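You operate a simulated robot arm through the tools that you are given. There is no shell and no other tool.

The job below is to be done with a simulated robot arm. You get a single attempt, and the scene is never put back.

TASK
The charger reads FULL: prove the shop battery under load before it rests.
Fine: charger off before the selector goes to USE; tester key once, watch for GOOD; selector to OFF.
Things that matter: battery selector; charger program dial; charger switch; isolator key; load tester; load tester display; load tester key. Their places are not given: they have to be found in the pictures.

It is judged by the outcome, as a careful person would: the job done as asked, and still so three seconds after it is handed in. It fails if anything else is knocked over, pushed out of place, dropped, spilled or broken.

THE ROBOT
A 6-joint arm with a two-finger parallel gripper, fixed in place. Base frame: the origin is at the foot of the arm, x ahead of it, y to its left, z up. Lengths are in m, angles in degrees, forces in N, time in s.
Its first joint turns from -166.0 to 166.0 degrees. Payload 3.91 kg.
Tool frame: the origin (TCP) lies between the finger pads and is the grasp point; the fingertips stand 0.03 m ahead of it; z points along the fingers, y is the line along which they close. Largest opening 0.11 m; finger width 0.02, thickness 0.01; the body of the gripper, 0.048 by 0.112 m, starts 0.055 m behind the TCP.
Orientation is that of the tool frame in the base frame, as a unit quaternion [x, y, z, w]. With the fingers straight down and closing along the base's y, the tool's x points along the base's -x, its y along +y and its z along -z.

THE INTERFACE
- The arm moves only by the tool nudge_tool. Its argument "increments" is a list of rows, each an object (a shift or turn left out is 0, a gripper value left out holds the last) with "jaw": the gripper command, from -1 (fully open) to 1 (shut), values between in proportion; "delta_pos": the shift along the tool's x, y, z in m, a list of three; "rotation": the turn, a rotation vector about the tool's x, y, z in degrees, a list of three. In form: [{"jaw": jaw, "delta_pos": [x, y, z], "rotation": [rx, ry, rz]}, ...]. A call has 1 to 20 rows; each row is the pose to reach, as a shift and turn from the pose commanded when the call began, along the tool's axes at that moment. Rows are played at 5 a second. More than 0.05 m and 8.6 degrees between two rows, or a gripper value outside its range, and nothing of the call is played. A pose out of reach is approached as far as the arm can. The call stops where the force on the tool passes 40 N (or 10 N more than at its start, if that is more) or the arm is blocked; 0.2 s more then pass. Each finger travels about 0.108 m/s and halts on what it meets, pressing with about 37 N; the grip force reading is that of the motor and also rises with nothing between the fingers. The clock runs only during rows and for 0.2 s after the last one: add rows that repeat a pose to give the fingers time. It gives the time, the measured TCP pose, the force on the tool (base axes), the opening and the grip force at its end, in the units of the frame above (readings bear some noise), with the torque about the TCP (base axes, N m) and any sound that the robot's microphone picked up.
- Cameras (640 x 400 px; columns grow to the right, rows downward): "scene" is fixed at [0.402, -0.6493, 1.4448]; the picture's right is [0.77, -0.63, 0.00], its down [-0.35, -0.43, -0.83] and it looks along [0.53, 0.64, -0.56] (base axes); focal length 311 px, centre (320, 200). "wrist" rides on the gripper at [0.072, 0.017, -0.103] in the tool frame; the picture's right is [-0.23, 0.97, 0.00], its down [-0.76, -0.18, -0.62] and it looks along [-0.61, -0.14, 0.78] (tool axes); focal length 222 px, centre (320, 200).
- camera(camera): a new picture of that camera. No time passes.
- probe_pixels(camera, pixels): for up to 12 pixels [column, row] of the newest picture of that camera ("zoom" is the newest enlarged one), the place [x, y, z] in the base frame of the surface seen there, good to about 0.003 m. No time passes.
- inspect(camera, box): a new picture of the part [left, top, right, bottom] of that camera's present view, enlarged. No time passes.
- close_job(): hands the job in; it is judged then, once.

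Open the gripper and draw the arm clear of the work before you hand the job in, unless the task says otherwise.

The tools are called after "Emit:" as name(argument=value, ...) on one line, values as JSON. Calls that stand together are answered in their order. nudge_tool: Moves the arm, as the interface text tells. Its arguments: {"type":"object","properties":{"increments":{"type":"array","items":{"type":"object","properties":{"jaw":{"type":"number"},"delta_pos":{"type":"array","items":{"type":"number"}},"rotation":{"type":"array","items":{"type":"number"}}}}}},"required":["increments"]} The other tools are called the same way: camera (camera) takes a picture; probe_pixels (camera, pixels) gives the place of the surface under pixels of a picture; inspect (camera, box) takes an enlarged picture of a part of a camera's view; close_job () hands the job in.

At the start:

```text
time: 0.0
eef_pos: [0.6141, -0.0821, 1.1782]
orientation: [0.0, 1.0, -0.001, 0.0]
wrist_force: [0.1, 0.0, -0.3]
moment: [-0.01, 0.0, 0.02]
opening: 0.1102
gripper_force: 0.1
```

scene: 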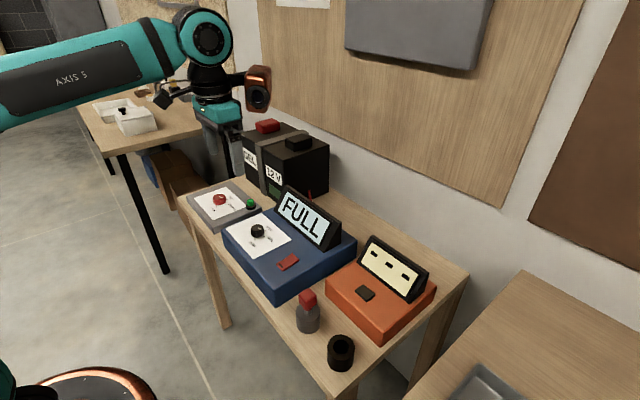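
wrist: 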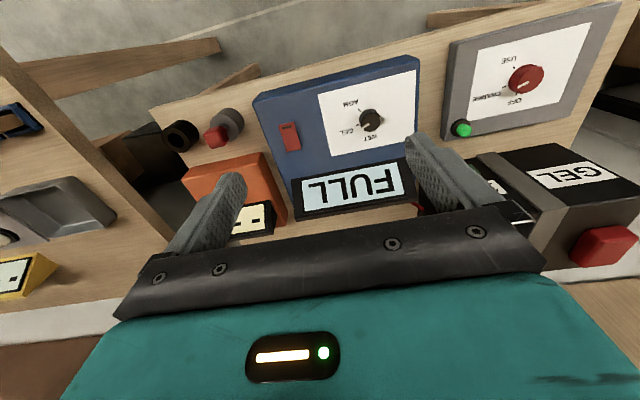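

The scene shows the selector panel (grey, around 222,203), the charger (blue, 285,250) reading FULL, and the load tester (orange, 380,290). I enlarge each of them.

Emit:
inspect(camera="scene", box=[180, 170, 280, 240])

Emit:
inspect(camera="scene", box=[220, 180, 360, 310])

Emit:
inspect(camera="scene", box=[280, 220, 460, 380])

Emit:
inspect(camera="wrist", box=[430, 20, 620, 150])

Emit:
inspect(camera="wrist", box=[250, 50, 430, 180])

```text
5.71 times, centred on (230, 205) of scene
```

zoom: 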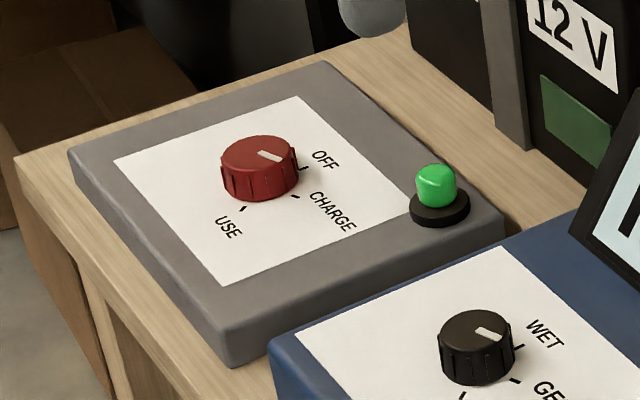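

```text
3.08 times, centred on (290, 245) of scene
```

zoom: 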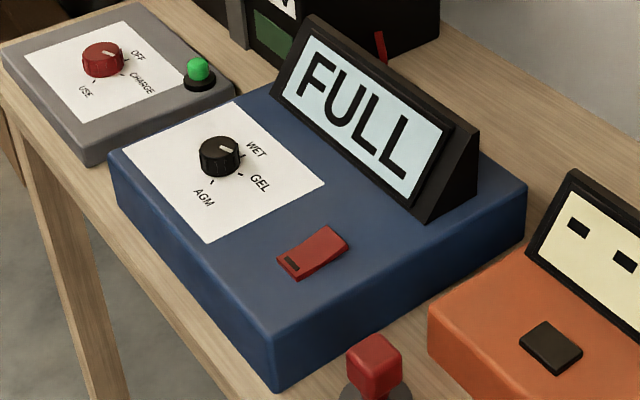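

```text
2.50 times, centred on (370, 300) of scene
```

zoom: 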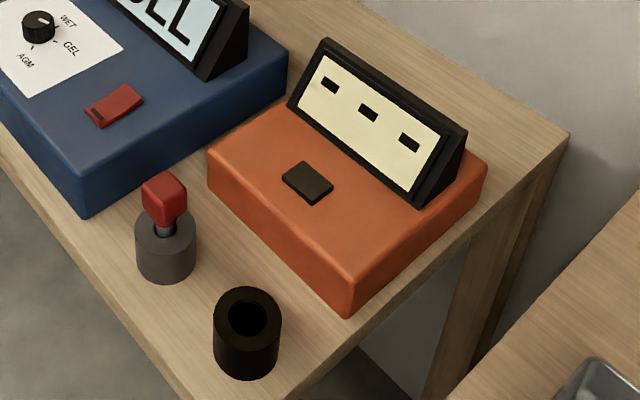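

```text
3.08 times, centred on (525, 85) of wrist
```

zoom: 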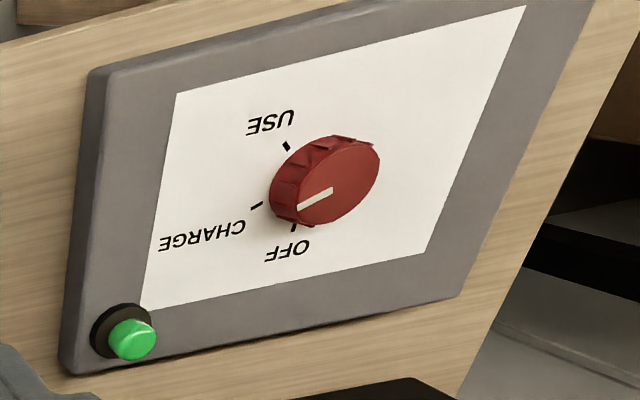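

```text
3.08 times, centred on (340, 115) of wrist
```

zoom: 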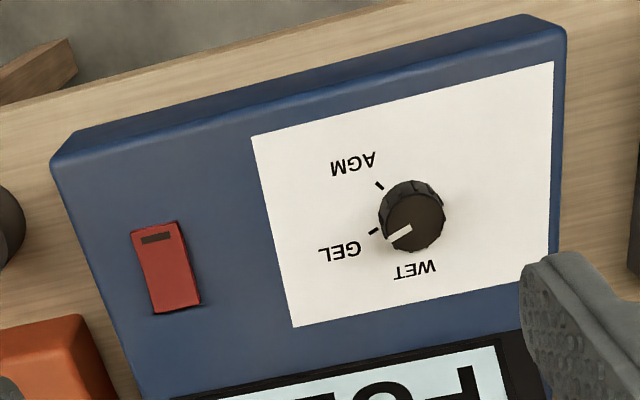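

The selector pointer seems to be at CHARGE and the battery is labelled GEL. I take fresh pictures and probe the positions of the controls.

Emit:
camera(camera="wrist")

Emit:
camera(camera="scene")

Emit:
probe_pixels(camera="wrist", pixels=[[527, 79], [510, 57], [505, 98], [512, 118], [512, 88], [463, 128], [369, 118], [291, 137], [287, 128], [295, 145], [450, 90], [570, 100]])

Emit:
probe_pixels(camera="scene", pixels=[[220, 198], [257, 229], [289, 262], [281, 266], [297, 258], [366, 293], [355, 275], [307, 297], [306, 320], [340, 340], [250, 203], [320, 215]])

```text
taken
```

wrist: 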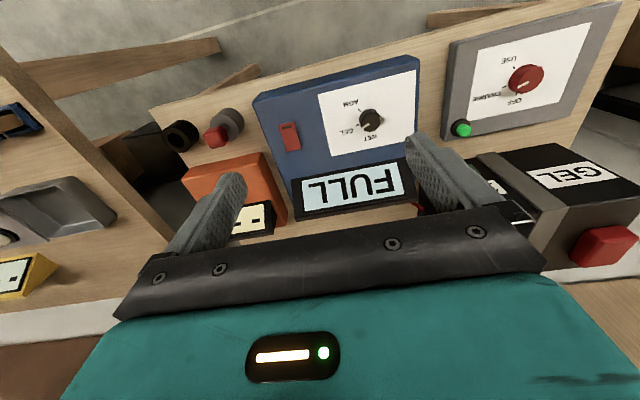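

```text
taken
```

scene: 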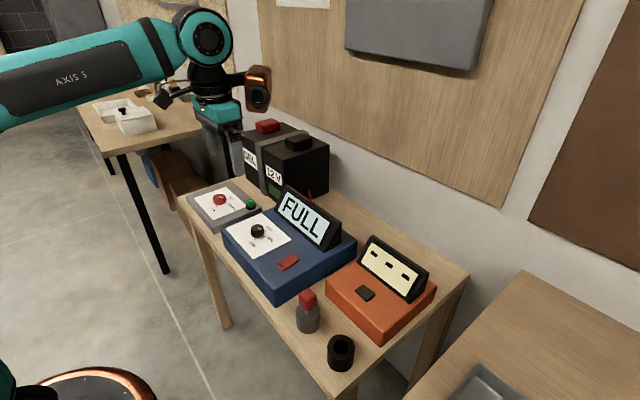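

```text
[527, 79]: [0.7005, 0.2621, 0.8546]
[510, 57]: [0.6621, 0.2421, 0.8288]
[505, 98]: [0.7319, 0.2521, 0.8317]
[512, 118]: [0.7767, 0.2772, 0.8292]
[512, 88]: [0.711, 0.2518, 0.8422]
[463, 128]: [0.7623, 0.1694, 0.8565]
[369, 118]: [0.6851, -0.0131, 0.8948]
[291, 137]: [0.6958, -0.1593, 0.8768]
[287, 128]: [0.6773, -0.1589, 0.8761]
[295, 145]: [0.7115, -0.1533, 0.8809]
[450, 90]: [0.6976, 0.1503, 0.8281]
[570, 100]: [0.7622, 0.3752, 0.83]
```

```text
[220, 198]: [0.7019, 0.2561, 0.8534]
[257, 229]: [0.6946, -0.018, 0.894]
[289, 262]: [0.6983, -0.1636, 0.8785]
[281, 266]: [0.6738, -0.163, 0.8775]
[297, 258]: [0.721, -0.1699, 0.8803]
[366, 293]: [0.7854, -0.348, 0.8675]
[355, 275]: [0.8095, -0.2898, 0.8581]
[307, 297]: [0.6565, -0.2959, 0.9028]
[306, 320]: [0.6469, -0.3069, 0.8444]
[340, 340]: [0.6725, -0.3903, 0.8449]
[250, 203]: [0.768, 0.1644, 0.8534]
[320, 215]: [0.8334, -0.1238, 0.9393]
```

The controls are located: selector knob about (0.701, 0.26, 0.854), rocker about (0.697, -0.163, 0.879), tester key about (0.785, -0.348, 0.868). I lower the arm over the charger to see the rocker closely.

Emit:
nudge_tool(increments=[{"jaw": -1, "delta_pos": [0, -0.01, 0.03]}, {"delta_pos": [0, -0.02, 0.06]}, {"delta_pos": [0, -0.03, 0.09]}, {"delta_pos": [0, -0.04, 0.12]}, {"delta_pos": [0, -0.05, 0.15]}, {"delta_pos": [-0.002, -0.06, 0.18]}, {"delta_pos": [-0.003, -0.063, 0.2]}, {"delta_pos": [-0.003, -0.063, 0.2]}])

Emit:
camera(camera="wrist")

Emit:
inspect(camera="wrist", box=[240, 120, 400, 220])

```text
time: 1.8
eef_pos: [0.6194, -0.1461, 0.9784]
orientation: [0.0, 1.0, -0.001, 0.0]
wrist_force: [-0.1, 0.6, 0.3]
moment: [0.01, 0.02, 0.02]
opening: 0.1098
gripper_force: 0.0
```

```text
taken
```

wrist: 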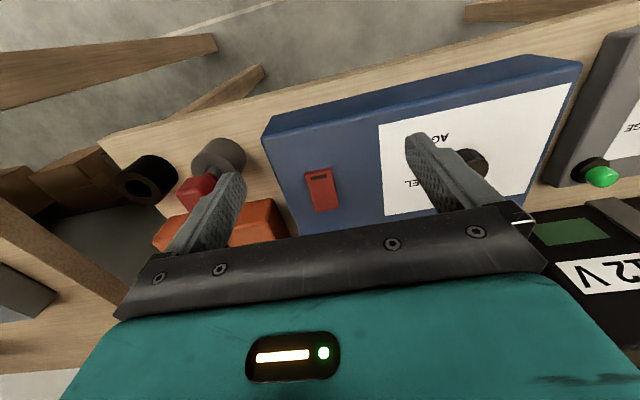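

```text
4.00 times, centred on (320, 170) of wrist
```

zoom: 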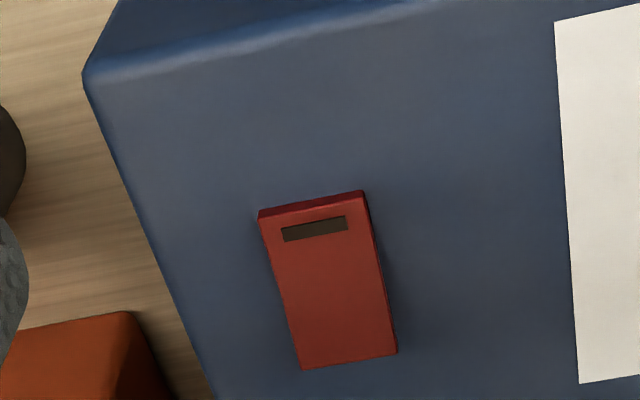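

The rocker fills the zoom at (260-395, 190-370), with its dark mark at the near (-x) end. I probe its ends to see which one stands up.

Emit:
probe_pixels(camera="zoom", pixels=[[275, 222], [315, 215], [355, 205], [310, 245], [325, 290], [340, 320], [310, 358], [345, 353], [385, 345], [230, 250], [430, 300], [300, 390]])

Emit:
inspect(camera="scene", box=[270, 245, 310, 280])

```text
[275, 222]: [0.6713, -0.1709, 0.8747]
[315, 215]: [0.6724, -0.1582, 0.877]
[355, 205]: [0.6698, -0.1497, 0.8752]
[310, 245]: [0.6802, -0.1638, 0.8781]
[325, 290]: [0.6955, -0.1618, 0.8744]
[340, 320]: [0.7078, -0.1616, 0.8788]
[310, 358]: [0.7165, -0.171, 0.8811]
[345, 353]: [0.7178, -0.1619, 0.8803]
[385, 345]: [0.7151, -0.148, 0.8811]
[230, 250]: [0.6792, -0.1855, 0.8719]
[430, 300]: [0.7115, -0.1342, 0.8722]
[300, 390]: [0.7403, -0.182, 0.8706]
```

```text
11.43 times, centred on (290, 262) of scene
```

zoom: 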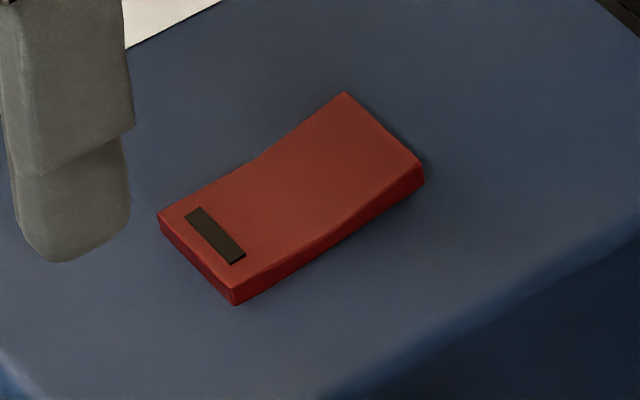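

The far (+x) end of the rocker is raised (z≈0.881 against 0.875), so it has to be pressed down there to switch the charger off. I close the fingers and go above that end at about (0.713, -0.161).

Emit:
nudge_tool(increments=[{"jaw": 1, "delta_pos": [-0.02, -0.004, 0]}, {"delta_pos": [-0.05, -0.01, 0]}, {"delta_pos": [-0.08, -0.016, 0]}, {"delta_pos": [-0.0945, -0.016, 0.02]}, {"delta_pos": [-0.0945, -0.016, 0.045]}, {"delta_pos": [-0.0945, -0.016, 0.045]}])

Emit:
camera(camera="wrist")

Emit:
inspect(camera="scene", box=[220, 180, 360, 310])

```text
time: 3.2
eef_pos: [0.713, -0.1605, 0.9334]
orientation: [0.0, 1.0, -0.001, 0.001]
wrist_force: [-0.8, 0.5, -0.4]
moment: [0.0, 0.0, 0.0]
opening: 0.0
gripper_force: 37.0
```

```text
taken
```

wrist: 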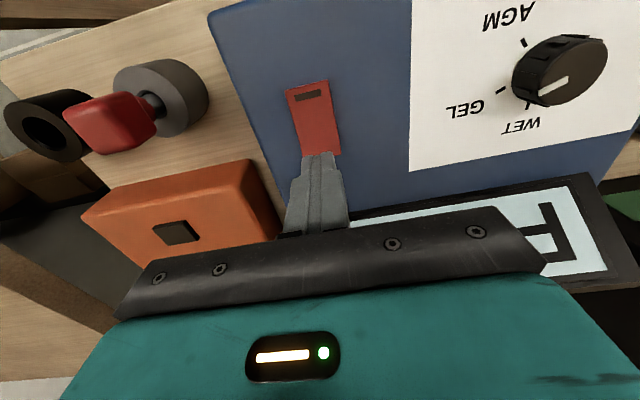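

```text
3.08 times, centred on (290, 245) of scene
```

zoom: 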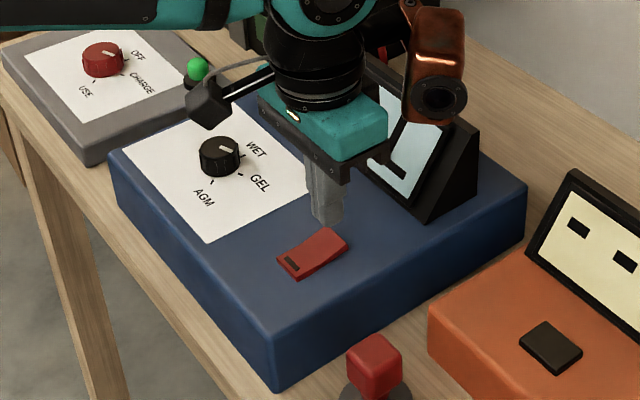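

The closed fingers stand about 22 mm above the raised end of the rocker. I press down slowly and then lift back up.

Emit:
nudge_tool(increments=[{"delta_pos": [0, 0, 0.01]}, {"delta_pos": [0, 0, 0.018]}, {"delta_pos": [0, 0, 0.021]}, {"delta_pos": [0, 0, 0.023]}, {"delta_pos": [0, 0, 0.025]}, {"delta_pos": [0, 0, 0.026]}, {"delta_pos": [0, 0, 0.027]}])

Emit:
camera(camera="wrist")

Emit:
inspect(camera="scene", box=[220, 180, 360, 310])

```text
time: 4.8
eef_pos: [0.7109, -0.1608, 0.9087]
orientation: [0.0, 1.0, 0.0, 0.002]
wrist_force: [4.1, -1.3, 28.5]
moment: [0.0, 0.18, 0.18]
opening: 0.0
gripper_force: 37.2
```

```text
taken
```

wrist: 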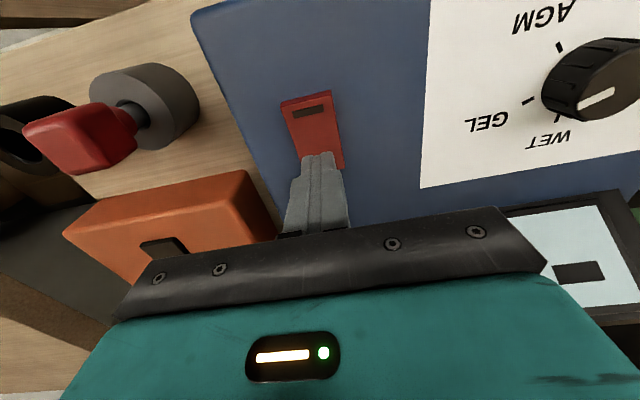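

```text
3.08 times, centred on (290, 245) of scene
```

zoom: 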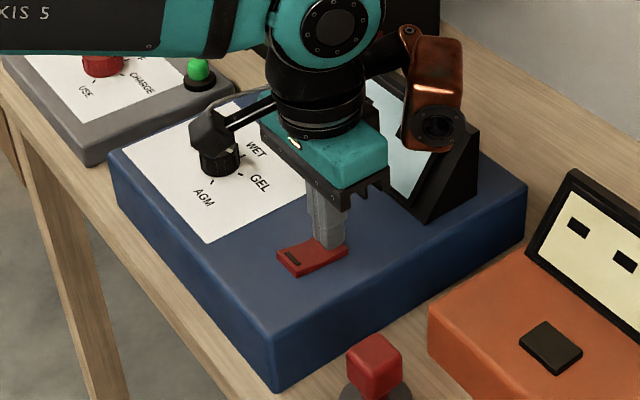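

The force rose to 28 N and the charger display now shows a dash instead of the letter, so the rocker has flipped. I lift straight up and look.

Emit:
nudge_tool(increments=[{"delta_pos": [0, 0, -0.02]}, {"delta_pos": [0, 0, -0.06]}, {"delta_pos": [0, 0, -0.1]}, {"delta_pos": [0.04, 0, -0.14]}, {"delta_pos": [0.04, 0.0, -0.14]}])

Emit:
inspect(camera="scene", box=[220, 180, 360, 310])

Emit:
camera(camera="wrist")

```text
refused: row 4 steps farther than a row can; nothing moved
```

```text
3.08 times, centred on (290, 245) of scene
```

zoom: 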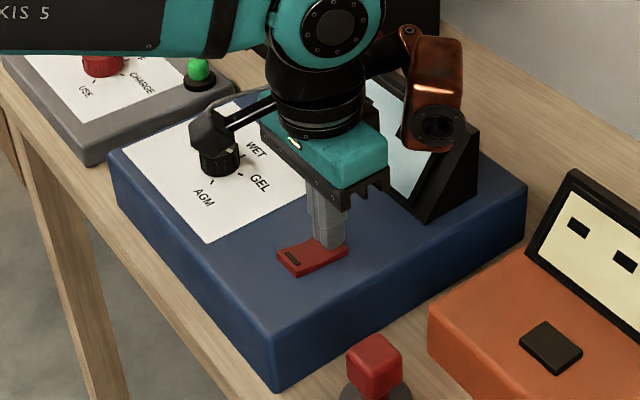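

```text
taken
```

wrist: 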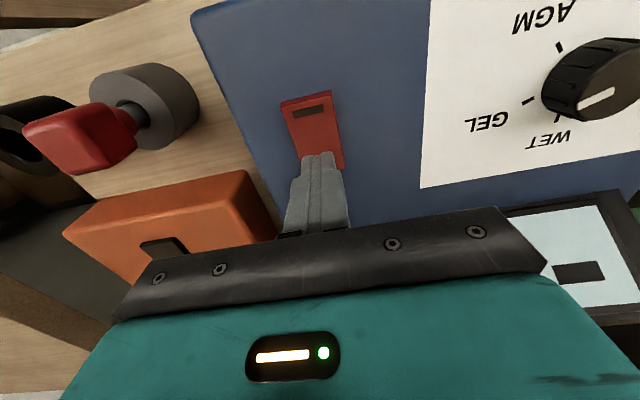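

The call was refused because one row stepped too far; the picture is unchanged. I lift with smaller steps and drift towards the selector knob.

Emit:
nudge_tool(increments=[{"delta_pos": [0, 0, -0.02]}, {"delta_pos": [0, 0, -0.06]}, {"delta_pos": [0, 0, -0.1]}, {"delta_pos": [0.03, 0, -0.13]}, {"delta_pos": [0.06, 0.02, -0.13]}, {"delta_pos": [0.06, 0.02, -0.13]}])

Emit:
inspect(camera="scene", box=[220, 180, 360, 310])

Emit:
camera(camera="wrist")

```text
time: 6.2
eef_pos: [0.6522, -0.1423, 1.0353]
orientation: [-0.001, 1.0, -0.001, 0.0]
wrist_force: [0.9, 0.5, 0.3]
moment: [-0.02, 0.0, 0.0]
opening: 0.0
gripper_force: 36.7
```

```text
3.08 times, centred on (290, 245) of scene
```

zoom: 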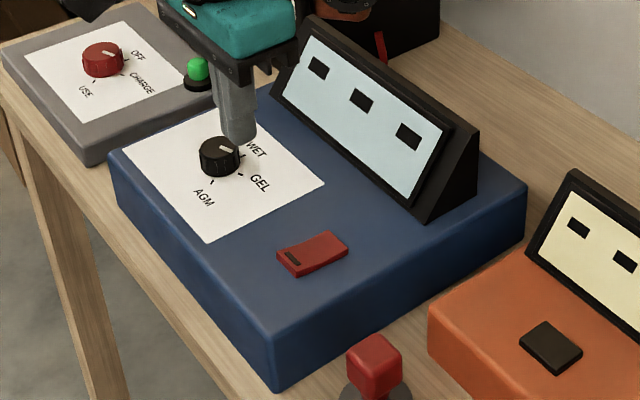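

```text
taken
```

wrist: 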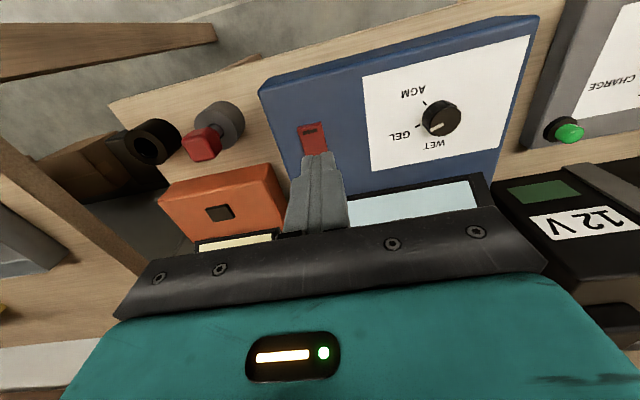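

The charger now shows three dashes: it is off. I move over the selector panel, with the gripper opening, to look at the knob.

Emit:
nudge_tool(increments=[{"jaw": -1, "delta_pos": [0.01, 0.04, 0]}, {"delta_pos": [0.02, 0.085, 0]}, {"delta_pos": [0.03, 0.13, 0]}, {"delta_pos": [0.04, 0.175, 0]}, {"delta_pos": [0.05, 0.22, 0]}, {"delta_pos": [0.052, 0.265, 0]}, {"delta_pos": [0.052, 0.31, 0]}, {"delta_pos": [0.052, 0.355, 0.01]}, {"delta_pos": [0.052, 0.395, 0.03]}, {"delta_pos": [0.052, 0.42, 0.055]}, {"delta_pos": [0.052, 0.42, 0.055]}])

Emit:
camera(camera="wrist")

Emit:
inspect(camera="wrist", box=[230, 110, 400, 216])

```text
time: 8.6
eef_pos: [0.6006, 0.2795, 0.98]
orientation: [0.0, 1.0, -0.002, 0.0]
wrist_force: [0.5, -0.3, 0.6]
moment: [-0.02, -0.02, 0.02]
opening: 0.1102
gripper_force: 0.1
```

```text
taken
```

wrist: 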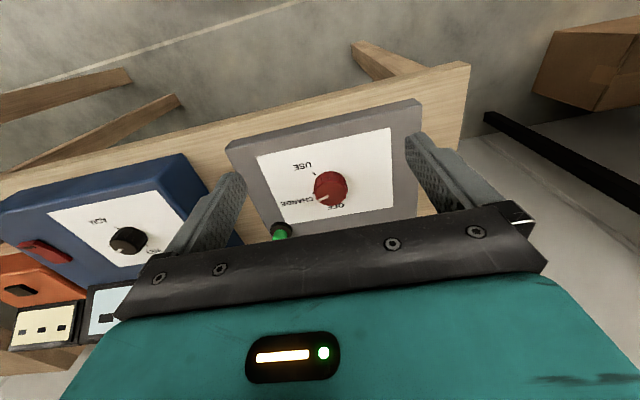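

```text
3.76 times, centred on (315, 163) of wrist
```

zoom: 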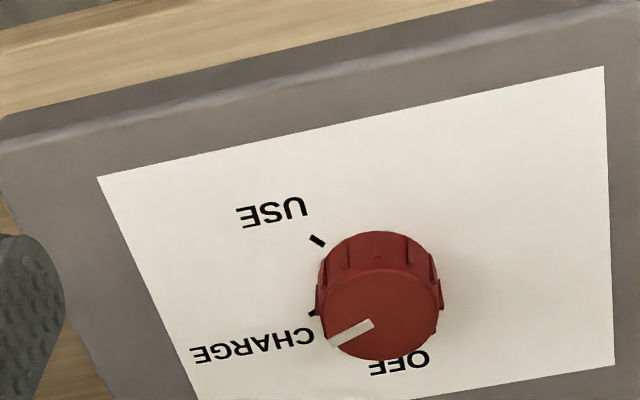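

The selector knob is at zoom (380,300) with its white pointer running from (372,322) to (332,340). I probe the knob rim, the pointer and the ticks.

Emit:
probe_pixels(camera="zoom", pixels=[[368, 324], [336, 339], [325, 305], [436, 312], [380, 272], [380, 355], [380, 315], [317, 241], [313, 313], [400, 350], [275, 212], [255, 345]])

Emit:
inspect(camera="scene", box=[195, 180, 259, 220])

```text
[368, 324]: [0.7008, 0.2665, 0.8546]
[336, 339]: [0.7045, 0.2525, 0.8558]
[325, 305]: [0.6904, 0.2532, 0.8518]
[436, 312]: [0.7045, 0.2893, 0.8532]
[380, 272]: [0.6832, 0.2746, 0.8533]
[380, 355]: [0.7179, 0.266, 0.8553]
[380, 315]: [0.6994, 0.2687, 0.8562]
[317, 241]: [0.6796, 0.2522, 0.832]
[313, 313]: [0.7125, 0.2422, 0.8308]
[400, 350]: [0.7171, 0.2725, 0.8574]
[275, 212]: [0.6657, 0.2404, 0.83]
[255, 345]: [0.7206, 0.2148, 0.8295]
```

```text
10.00 times, centred on (227, 200) of scene
```

zoom: 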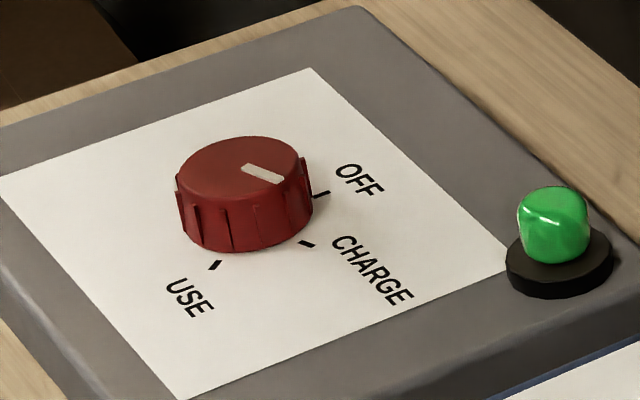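

Knob centre is about (0.7005, 0.270), radius 0.018, top z 0.855. I probe the three ticks and the pointer in the scene zoom to get their angles.

Emit:
probe_pixels(camera="zoom", pixels=[[322, 194], [306, 243], [214, 265], [245, 168], [282, 181], [179, 170], [308, 162], [240, 140], [235, 200], [555, 200], [555, 230], [555, 285]])

```text
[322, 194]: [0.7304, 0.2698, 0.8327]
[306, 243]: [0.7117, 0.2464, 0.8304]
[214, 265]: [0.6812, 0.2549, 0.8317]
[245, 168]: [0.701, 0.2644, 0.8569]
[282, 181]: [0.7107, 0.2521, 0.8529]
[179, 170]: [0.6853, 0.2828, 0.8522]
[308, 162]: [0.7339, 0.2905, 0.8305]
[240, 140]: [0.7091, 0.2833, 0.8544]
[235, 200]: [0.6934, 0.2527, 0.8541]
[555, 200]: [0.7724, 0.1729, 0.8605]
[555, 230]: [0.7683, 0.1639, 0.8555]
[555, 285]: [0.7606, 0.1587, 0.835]
```

The ticks lie at about 0° (OFF), -65° (CHARGE) and -140° (USE) around the knob, so CHARGE to USE is about 70-75° clockwise from above. Before gripping I check the battery's clearance and the gripper surroundings.

Emit:
camera(camera="scene")

Emit:
probe_pixels(camera="scene", pixels=[[267, 127], [297, 142], [310, 155], [250, 158], [275, 175], [275, 150], [322, 150], [262, 190]])

Emit:
inspect(camera="scene", box=[120, 60, 340, 230])

```text
taken
```

scene: 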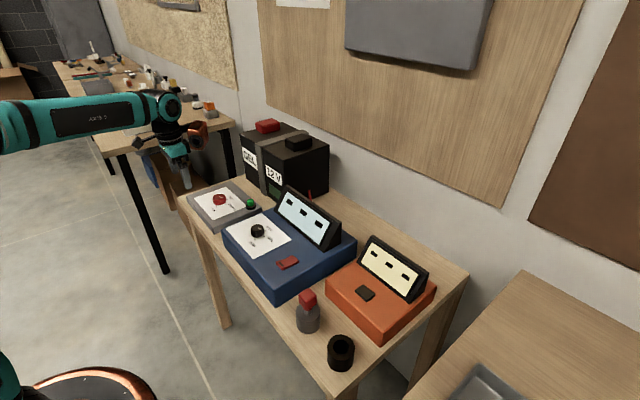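

```text
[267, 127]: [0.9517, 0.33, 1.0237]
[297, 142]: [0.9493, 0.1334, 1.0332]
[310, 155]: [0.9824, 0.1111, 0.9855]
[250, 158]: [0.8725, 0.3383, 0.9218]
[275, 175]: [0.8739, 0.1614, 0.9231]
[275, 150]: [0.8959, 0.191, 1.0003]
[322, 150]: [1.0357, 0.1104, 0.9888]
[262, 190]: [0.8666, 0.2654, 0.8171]
```

```text
2.35 times, centred on (230, 145) of scene
```

zoom: 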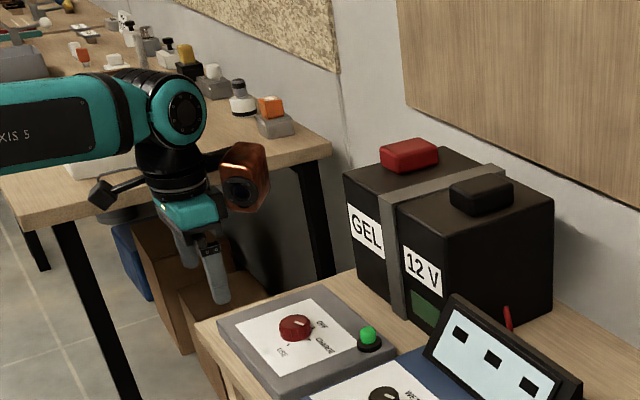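

The battery front face is at x≈0.866, top about 1.0. I measure how far the copper-coloured part on the arm's wrist sticks out towards it.

Emit:
probe_pixels(camera="zoom", pixels=[[262, 155], [262, 200], [240, 190], [240, 155], [228, 170], [245, 208], [190, 215], [100, 195], [222, 300], [215, 260]])

```text
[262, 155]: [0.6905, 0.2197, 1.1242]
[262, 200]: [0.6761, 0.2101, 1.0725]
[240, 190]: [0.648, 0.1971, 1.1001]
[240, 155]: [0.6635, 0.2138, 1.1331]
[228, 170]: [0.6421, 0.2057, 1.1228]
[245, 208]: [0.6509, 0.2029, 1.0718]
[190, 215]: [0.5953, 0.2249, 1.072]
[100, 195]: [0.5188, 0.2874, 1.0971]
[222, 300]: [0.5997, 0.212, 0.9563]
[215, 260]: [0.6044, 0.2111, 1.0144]
```

Swept radius of the wrist parts is about 0.12 m, which stays clear of the battery when turning at the knob. I go above the knob at about (0.700, 0.269) with a partial opening.

Emit:
nudge_tool(increments=[{"jaw": -0.3, "delta_pos": [-0.03, -0.003, 0]}, {"delta_pos": [-0.07, -0.007, 0]}, {"delta_pos": [-0.0995, -0.0105, 0.02]}, {"delta_pos": [-0.0995, -0.0105, 0.06]}, {"delta_pos": [-0.0995, -0.0105, 0.06]}])

Emit:
camera(camera="wrist")

Emit:
inspect(camera="scene", box=[170, 140, 298, 220])

```text
time: 9.8
eef_pos: [0.6954, 0.2679, 0.9194]
orientation: [0.0, 1.0, -0.001, 0.001]
wrist_force: [-0.4, -0.4, -0.5]
moment: [-0.01, -0.04, 0.01]
opening: 0.0716
gripper_force: 0.1
```

```text
taken
```

wrist: 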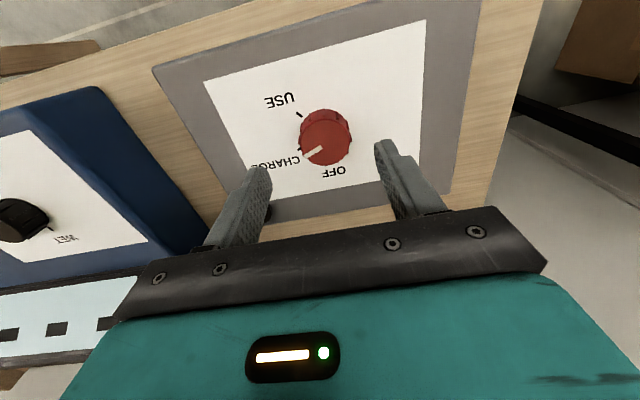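

```text
5.00 times, centred on (234, 180) of scene
```

zoom: 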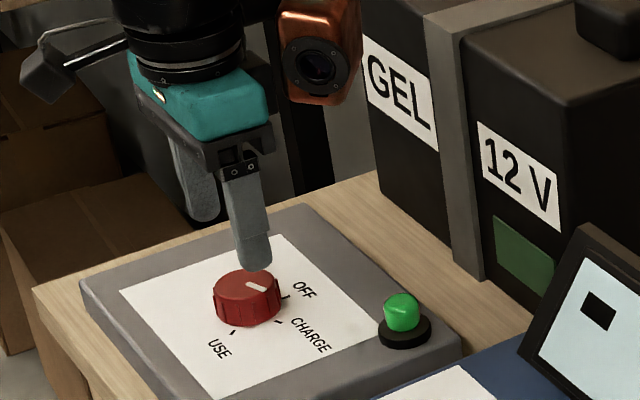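

I refine the knob centre by probing its top rim in the new wrist view (knob around (325,140)).

Emit:
inspect(camera="wrist", box=[256, 80, 416, 180])

Emit:
nudge_tool(increments=[{"delta_pos": [0, 0, 0]}])

```text
4.00 times, centred on (336, 130) of wrist
```

zoom: 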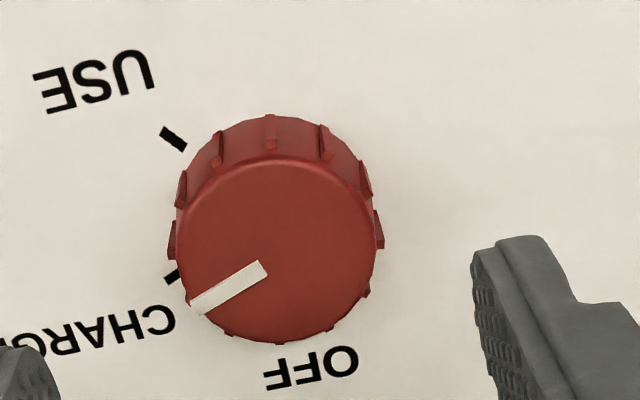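

```text
time: 10.2
eef_pos: [0.6956, 0.2678, 0.9184]
orientation: [0.0, 1.0, 0.0, 0.001]
wrist_force: [0.1, 0.1, -0.5]
moment: [-0.01, 0.0, 0.0]
opening: 0.0716
gripper_force: 0.1
```

Emit:
probe_pixels(camera="zoom", pixels=[[272, 162], [275, 338], [182, 245], [372, 250], [275, 250], [205, 195], [345, 310], [205, 305], [345, 190], [262, 268], [197, 306], [173, 138]])

```text
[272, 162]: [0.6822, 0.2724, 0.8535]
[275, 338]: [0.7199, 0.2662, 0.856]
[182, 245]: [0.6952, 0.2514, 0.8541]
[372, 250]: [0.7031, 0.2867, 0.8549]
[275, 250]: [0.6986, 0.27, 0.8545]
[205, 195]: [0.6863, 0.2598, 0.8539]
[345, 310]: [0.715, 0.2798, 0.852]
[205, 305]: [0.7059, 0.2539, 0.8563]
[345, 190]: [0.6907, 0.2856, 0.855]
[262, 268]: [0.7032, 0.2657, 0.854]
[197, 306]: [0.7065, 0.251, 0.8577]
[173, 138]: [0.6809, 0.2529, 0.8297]
```

Knob centre comes out at (0.700, 0.2695) with the pointer at -70° (CHARGE). I correct the few-mm offset and lower the open fingers around the knob to a tip height of about 0.838.

Emit:
nudge_tool(increments=[{"delta_pos": [-0.004, 0.0015, 0]}, {"delta_pos": [-0.004, 0.0015, 0.015]}, {"delta_pos": [-0.004, 0.0015, 0.03]}, {"delta_pos": [-0.004, 0.0015, 0.042]}, {"delta_pos": [-0.004, 0.0015, 0.051]}, {"delta_pos": [-0.004, 0.0015, 0.051]}])

Emit:
camera(camera="wrist")

```text
time: 11.6
eef_pos: [0.7039, 0.2691, 0.8712]
orientation: [0.0, 1.0, -0.001, 0.001]
wrist_force: [0.0, -0.3, -0.3]
moment: [0.04, 0.0, 0.0]
opening: 0.0715
gripper_force: 0.0
```

```text
taken
```

wrist: 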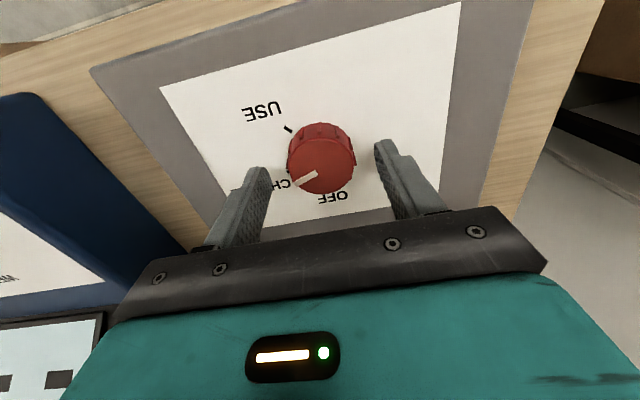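

The reading is (0.7039, 0.2691, 0.871), so I come back 3 mm in x, lower 2 mm and close gently on the knob.

Emit:
nudge_tool(increments=[{"delta_pos": [0.003, 0.0005, 0.002]}, {"delta_pos": [0.003, 0.0005, 0.002]}])

Emit:
nudge_tool(increments=[{"jaw": 0.3}, {"jaw": 0.5}, {"jaw": 0.7}, {"jaw": 0.7}])

Emit:
camera(camera="wrist")

```text
time: 12.2
eef_pos: [0.7004, 0.2693, 0.8678]
orientation: [0.0, 1.0, -0.001, 0.0]
wrist_force: [0.4, -1.3, -0.1]
moment: [0.02, -0.02, -0.01]
opening: 0.0717
gripper_force: 0.0
```

```text
time: 13.2
eef_pos: [0.7007, 0.2699, 0.8671]
orientation: [0.0, 1.0, -0.001, 0.0]
wrist_force: [1.1, 9.5, -0.7]
moment: [0.35, -0.1, 0.02]
opening: 0.0429
gripper_force: 45.6
```

```text
taken
```

wrist: 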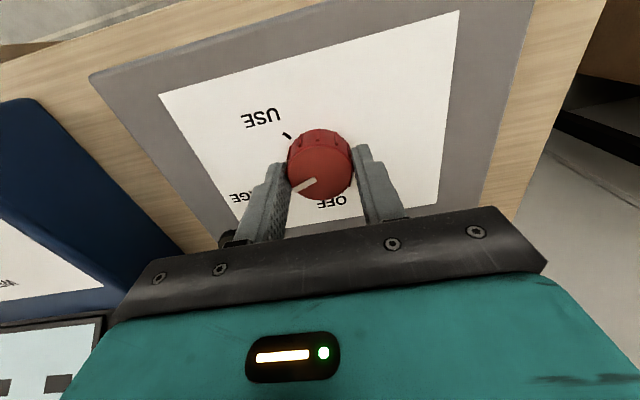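

Gripped at 0.043 m with a 9.5 N sideways push towards +y. I ease 1 mm that way and turn +40° about the tool axis (clockwise from above, towards USE), then check.

Emit:
nudge_tool(increments=[{"delta_pos": [0, 0.001, 0]}, {"delta_pos": [0, 0.001, 0], "rotation": [0, 0, 8]}, {"delta_pos": [0, 0.001, 0], "rotation": [0, 0, 16]}, {"delta_pos": [0, 0.001, 0], "rotation": [0, 0, 24]}, {"delta_pos": [0, 0.001, 0], "rotation": [0, 0, 32]}, {"delta_pos": [0, 0.001, 0], "rotation": [0, 0, 40]}])

Emit:
camera(camera="wrist")

Emit:
inspect(camera="scene", box=[170, 140, 298, 220])

```text
time: 14.6
eef_pos: [0.6999, 0.2689, 0.8682]
orientation: [0.344, 0.939, -0.001, 0.001]
wrist_force: [-10.4, -7.8, 4.4]
moment: [-0.13, 0.43, -0.01]
opening: 0.0424
gripper_force: 45.2
```

```text
taken
```

wrist: 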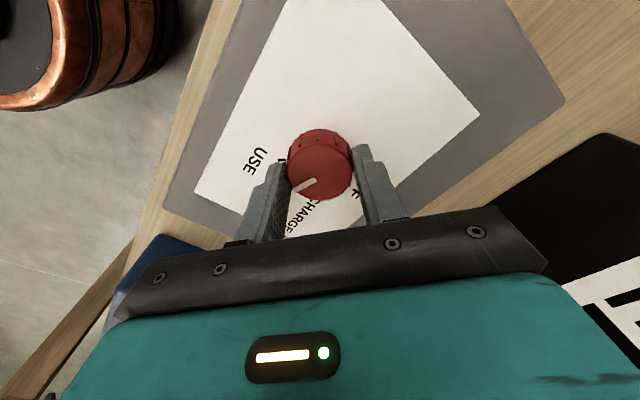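

```text
5.00 times, centred on (234, 180) of scene
```

zoom: 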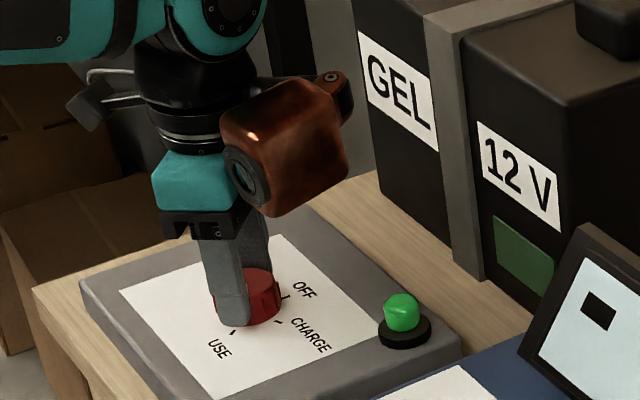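

The pointer turns with the fingers, and the side force is modest. I go on to the full 71° while easing back 1 mm.

Emit:
nudge_tool(increments=[{"delta_pos": [0, -0.001, 0], "rotation": [0, 0, 8]}, {"delta_pos": [0, -0.001, 0], "rotation": [0, 0, 16]}, {"delta_pos": [0, -0.001, 0], "rotation": [0, 0, 24]}, {"delta_pos": [0, -0.001, 0], "rotation": [0, 0, 31]}, {"delta_pos": [0, -0.001, 0], "rotation": [0, 0, 31]}])

Emit:
camera(camera="wrist")

Emit:
inspect(camera="scene", box=[170, 140, 298, 220])

Emit:
inspect(camera="wrist", box=[240, 110, 400, 220])

```text
time: 15.8
eef_pos: [0.6996, 0.2701, 0.8681]
orientation: [0.581, 0.814, 0.0, -0.001]
wrist_force: [-3.1, -3.2, 4.6]
moment: [0.02, 0.09, 0.89]
opening: 0.0427
gripper_force: 45.1
```

```text
taken
```

wrist: 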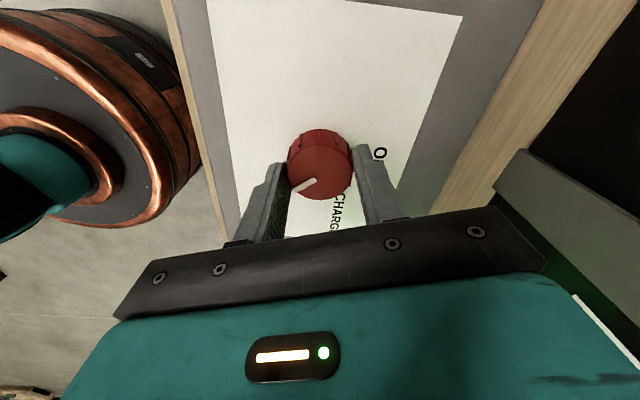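

```text
5.00 times, centred on (234, 180) of scene
```

zoom: 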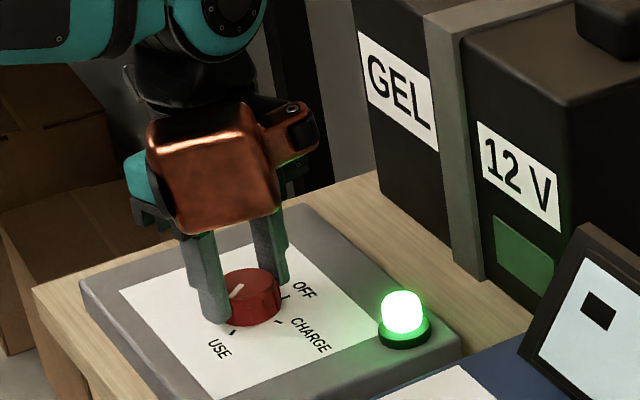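

```text
3.64 times, centred on (320, 165) of wrist
```

zoom: 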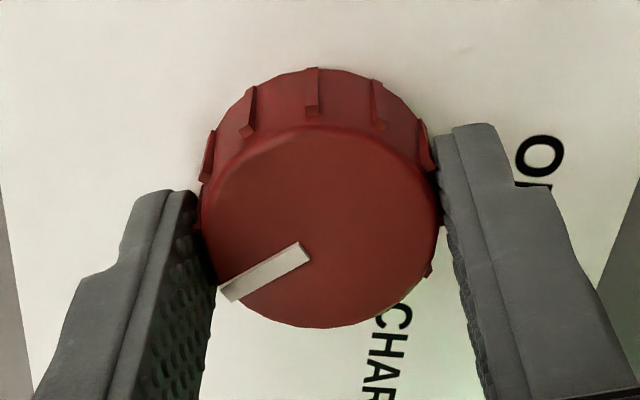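

The green lamp now glows: the selector is at USE (0.89 N m shows it against its stop). I open the fingers, lift straight up, then turn the tool back.

Emit:
nudge_tool(increments=[{"jaw": 0.0}, {"jaw": -0.3}, {"jaw": -0.3}, {"jaw": -0.3, "delta_pos": [0, 0, -0.02]}, {"delta_pos": [0, 0, -0.05]}, {"delta_pos": [0, 0, -0.09]}, {"delta_pos": [0, 0, -0.13]}, {"delta_pos": [0, 0, -0.13]}])

Emit:
inspect(camera="scene", box=[170, 140, 298, 220])

Emit:
inspect(camera="wrist", box=[200, 80, 440, 230])

```text
time: 17.6
eef_pos: [0.7, 0.2681, 0.9974]
orientation: [0.581, 0.814, -0.001, 0.001]
wrist_force: [-0.2, 0.0, -0.1]
moment: [-0.01, -0.01, 0.04]
opening: 0.0718
gripper_force: 0.1
```

```text
5.00 times, centred on (234, 180) of scene
```

zoom: 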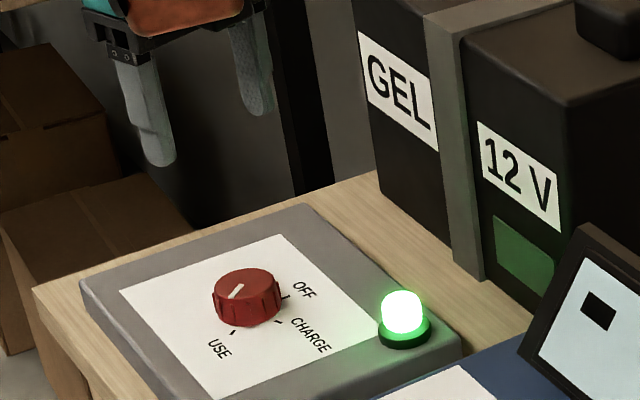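

```text
2.67 times, centred on (320, 155) of wrist
```

zoom: 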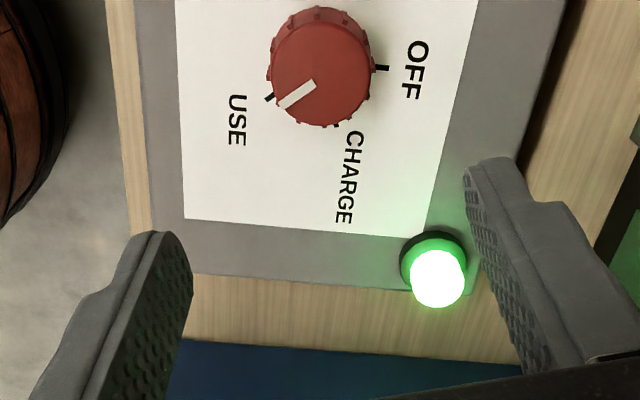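

The selector points to USE and the lamp stays lit. Next comes the tester: I probe its key and display to plan the approach.

Emit:
camera(camera="scene")

Emit:
inspect(camera="scene", box=[320, 225, 448, 345])

Emit:
probe_pixels(camera="scene", pixels=[[372, 238], [426, 268], [360, 260], [411, 298], [390, 268], [366, 292], [362, 288], [370, 298], [337, 225], [330, 247], [340, 300]])

```text
taken
```

scene: 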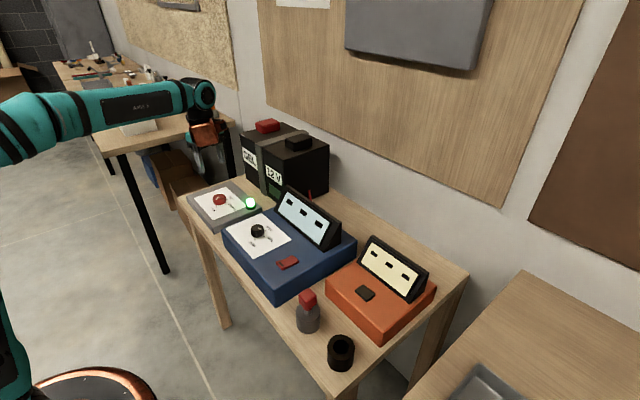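

```text
3.33 times, centred on (384, 285) of scene
```

zoom: 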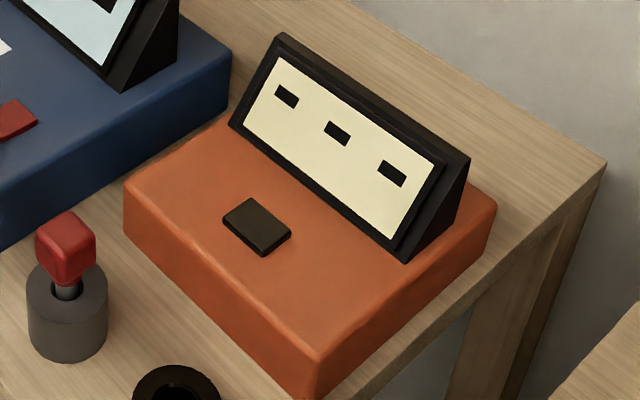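

```text
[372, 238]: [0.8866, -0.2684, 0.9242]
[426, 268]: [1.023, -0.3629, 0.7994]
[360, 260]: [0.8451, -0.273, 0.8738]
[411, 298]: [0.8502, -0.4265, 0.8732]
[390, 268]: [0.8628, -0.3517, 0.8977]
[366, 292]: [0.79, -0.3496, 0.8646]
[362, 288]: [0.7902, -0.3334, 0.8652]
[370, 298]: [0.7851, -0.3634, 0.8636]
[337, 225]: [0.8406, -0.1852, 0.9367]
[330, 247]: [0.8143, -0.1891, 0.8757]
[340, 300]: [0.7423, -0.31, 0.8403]
```

The tester key is at about (0.788, -0.348, 0.865), with the display behind it from x≈0.845. I raise the arm and turn the tool back by -71° first.

Emit:
nudge_tool(increments=[{"jaw": 1, "delta_pos": [0, 0, -0.02], "rotation": [0, 0, -8]}, {"delta_pos": [0, 0, -0.04], "rotation": [0, 0, -16]}, {"delta_pos": [0, 0, -0.06], "rotation": [0, 0, -24]}, {"delta_pos": [0, 0, -0.08], "rotation": [0, 0, -32]}, {"delta_pos": [0, 0, -0.1], "rotation": [0, 0, -40]}, {"delta_pos": [0, 0, -0.1], "rotation": [0, 0, -48]}, {"delta_pos": [0, 0, -0.1], "rotation": [0, 0, -56]}, {"delta_pos": [0, 0, -0.1], "rotation": [0, 0, -64]}, {"delta_pos": [0, 0, -0.1], "rotation": [0, 0, -71]}, {"delta_pos": [0, 0, -0.1], "rotation": [0, 0, -71]}])

```text
time: 19.8
eef_pos: [0.7004, 0.2698, 1.0969]
orientation: [-0.001, 1.0, -0.001, 0.0]
wrist_force: [0.1, -0.3, 0.4]
moment: [0.02, 0.0, -0.01]
opening: 0.0001
gripper_force: 37.2
```

The tool is upright again with fingers shut at z 1.097. I travel over to above the tester at about (0.787, -0.348) and lower to z≈0.95.

Emit:
nudge_tool(increments=[{"delta_pos": [0, -0.04, 0]}, {"delta_pos": [0, -0.085, 0]}, {"delta_pos": [0, -0.13, 0]}, {"delta_pos": [0, -0.175, 0]}, {"delta_pos": [0, -0.22, 0]}, {"delta_pos": [0, -0.265, 0]}, {"delta_pos": [0, -0.31, 0]}, {"delta_pos": [0, -0.355, 0]}, {"delta_pos": [0, -0.4, 0]}, {"delta_pos": [-0.01, -0.445, 0]}, {"delta_pos": [-0.02, -0.49, 0]}, {"delta_pos": [-0.03, -0.53, 0]}, {"delta_pos": [-0.05, -0.57, 0]}, {"delta_pos": [-0.07, -0.605, 0]}, {"delta_pos": [-0.086, -0.618, 0.03]}, {"delta_pos": [-0.086, -0.618, 0.07]}, {"delta_pos": [-0.086, -0.618, 0.11]}, {"delta_pos": [-0.086, -0.618, 0.145]}, {"delta_pos": [-0.086, -0.618, 0.145]}])

Emit:
camera(camera="wrist")

Emit:
inspect(camera="scene", box=[290, 200, 450, 360])

Emit:
inspect(camera="wrist", box=[240, 100, 400, 200])

```text
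time: 23.8
eef_pos: [0.7862, -0.3487, 0.9497]
orientation: [0.0, 1.0, 0.0, 0.0]
wrist_force: [-0.1, -0.3, 0.2]
moment: [0.0, 0.0, 0.0]
opening: 0.0
gripper_force: 37.0
```

```text
taken
```

wrist: 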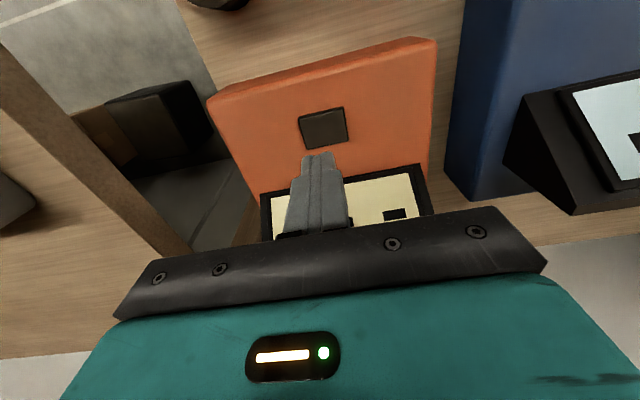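

```text
2.50 times, centred on (370, 280) of scene
```

zoom: 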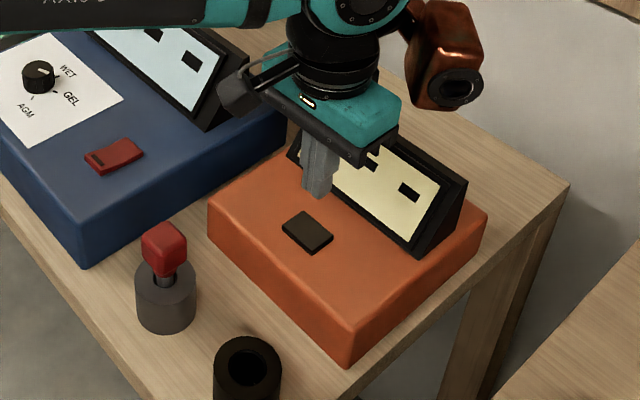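

```text
4.00 times, centred on (320, 150) of wrist
```

zoom: 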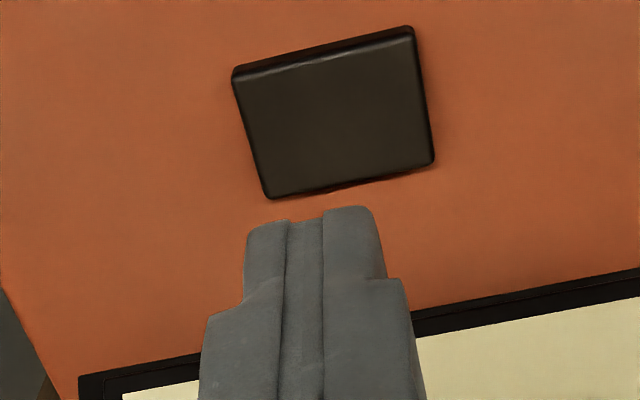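

The key is in view at zoom (335,110). I probe its corners for the exact centre and height.

Emit:
probe_pixels(camera="zoom", pixels=[[245, 82], [405, 45], [425, 155], [275, 185], [335, 110], [200, 150], [470, 100]])

```text
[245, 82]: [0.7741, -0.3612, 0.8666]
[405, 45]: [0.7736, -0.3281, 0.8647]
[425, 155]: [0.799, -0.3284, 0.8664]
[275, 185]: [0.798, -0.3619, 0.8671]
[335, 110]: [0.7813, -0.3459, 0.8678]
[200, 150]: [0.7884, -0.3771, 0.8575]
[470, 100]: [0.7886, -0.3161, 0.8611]
```

Key centre is (0.786, -0.345), top z 0.867. I shift 3.5 mm in y and press down gently, one single press, then look before lifting.

Emit:
nudge_tool(increments=[{"delta_pos": [0, 0.0035, 0.02]}, {"delta_pos": [0, 0.0035, 0.04]}, {"delta_pos": [0, 0.0035, 0.049]}, {"delta_pos": [0, 0.0035, 0.052]}, {"delta_pos": [0, 0.0035, 0.054]}, {"delta_pos": [0, 0.0035, 0.0555]}, {"delta_pos": [0, 0.0035, 0.0565]}])

Emit:
camera(camera="wrist")

Emit:
inspect(camera="scene", box=[290, 200, 450, 360])

```text
time: 25.4
eef_pos: [0.7849, -0.3434, 0.898]
orientation: [0.0, 1.0, -0.001, 0.001]
wrist_force: [0.7, 0.4, -0.5]
moment: [0.02, 0.03, -0.01]
opening: 0.0
gripper_force: 37.2
```

```text
taken
```

wrist: 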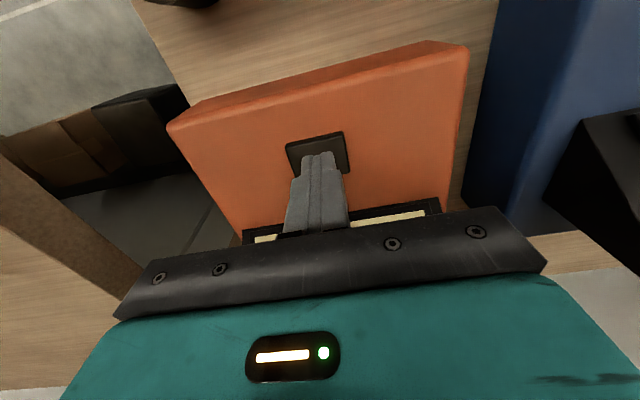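

```text
2.50 times, centred on (370, 280) of scene
```

zoom: 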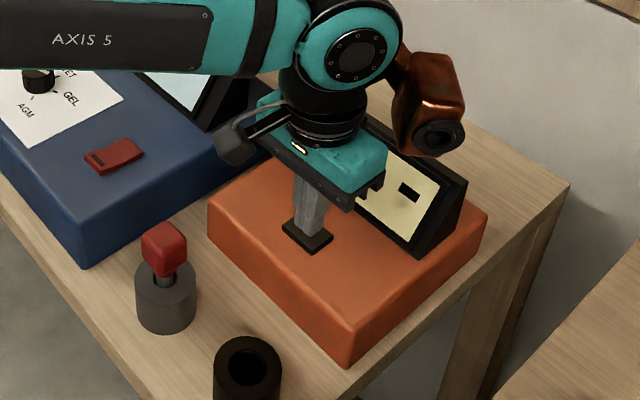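

Still no contact force (z 0.898, tips about 1 mm above the key). I continue down in 1 mm steps.

Emit:
nudge_tool(increments=[{"delta_pos": [0, 0, 0.001]}, {"delta_pos": [0, 0, 0.002]}, {"delta_pos": [0, 0, 0.003]}, {"delta_pos": [0, 0, 0.003]}])

Emit:
inspect(camera="scene", box=[290, 200, 450, 360])

```text
time: 26.4
eef_pos: [0.7839, -0.3445, 0.8946]
orientation: [0.0, 1.0, -0.001, 0.001]
wrist_force: [0.8, 0.0, 2.0]
moment: [0.01, -0.05, 0.02]
opening: 0.0
gripper_force: 36.7
heard: click
```

```text
2.50 times, centred on (370, 280) of scene
```

zoom: 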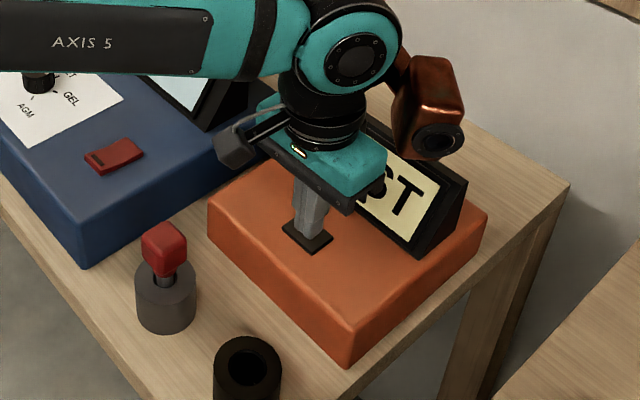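

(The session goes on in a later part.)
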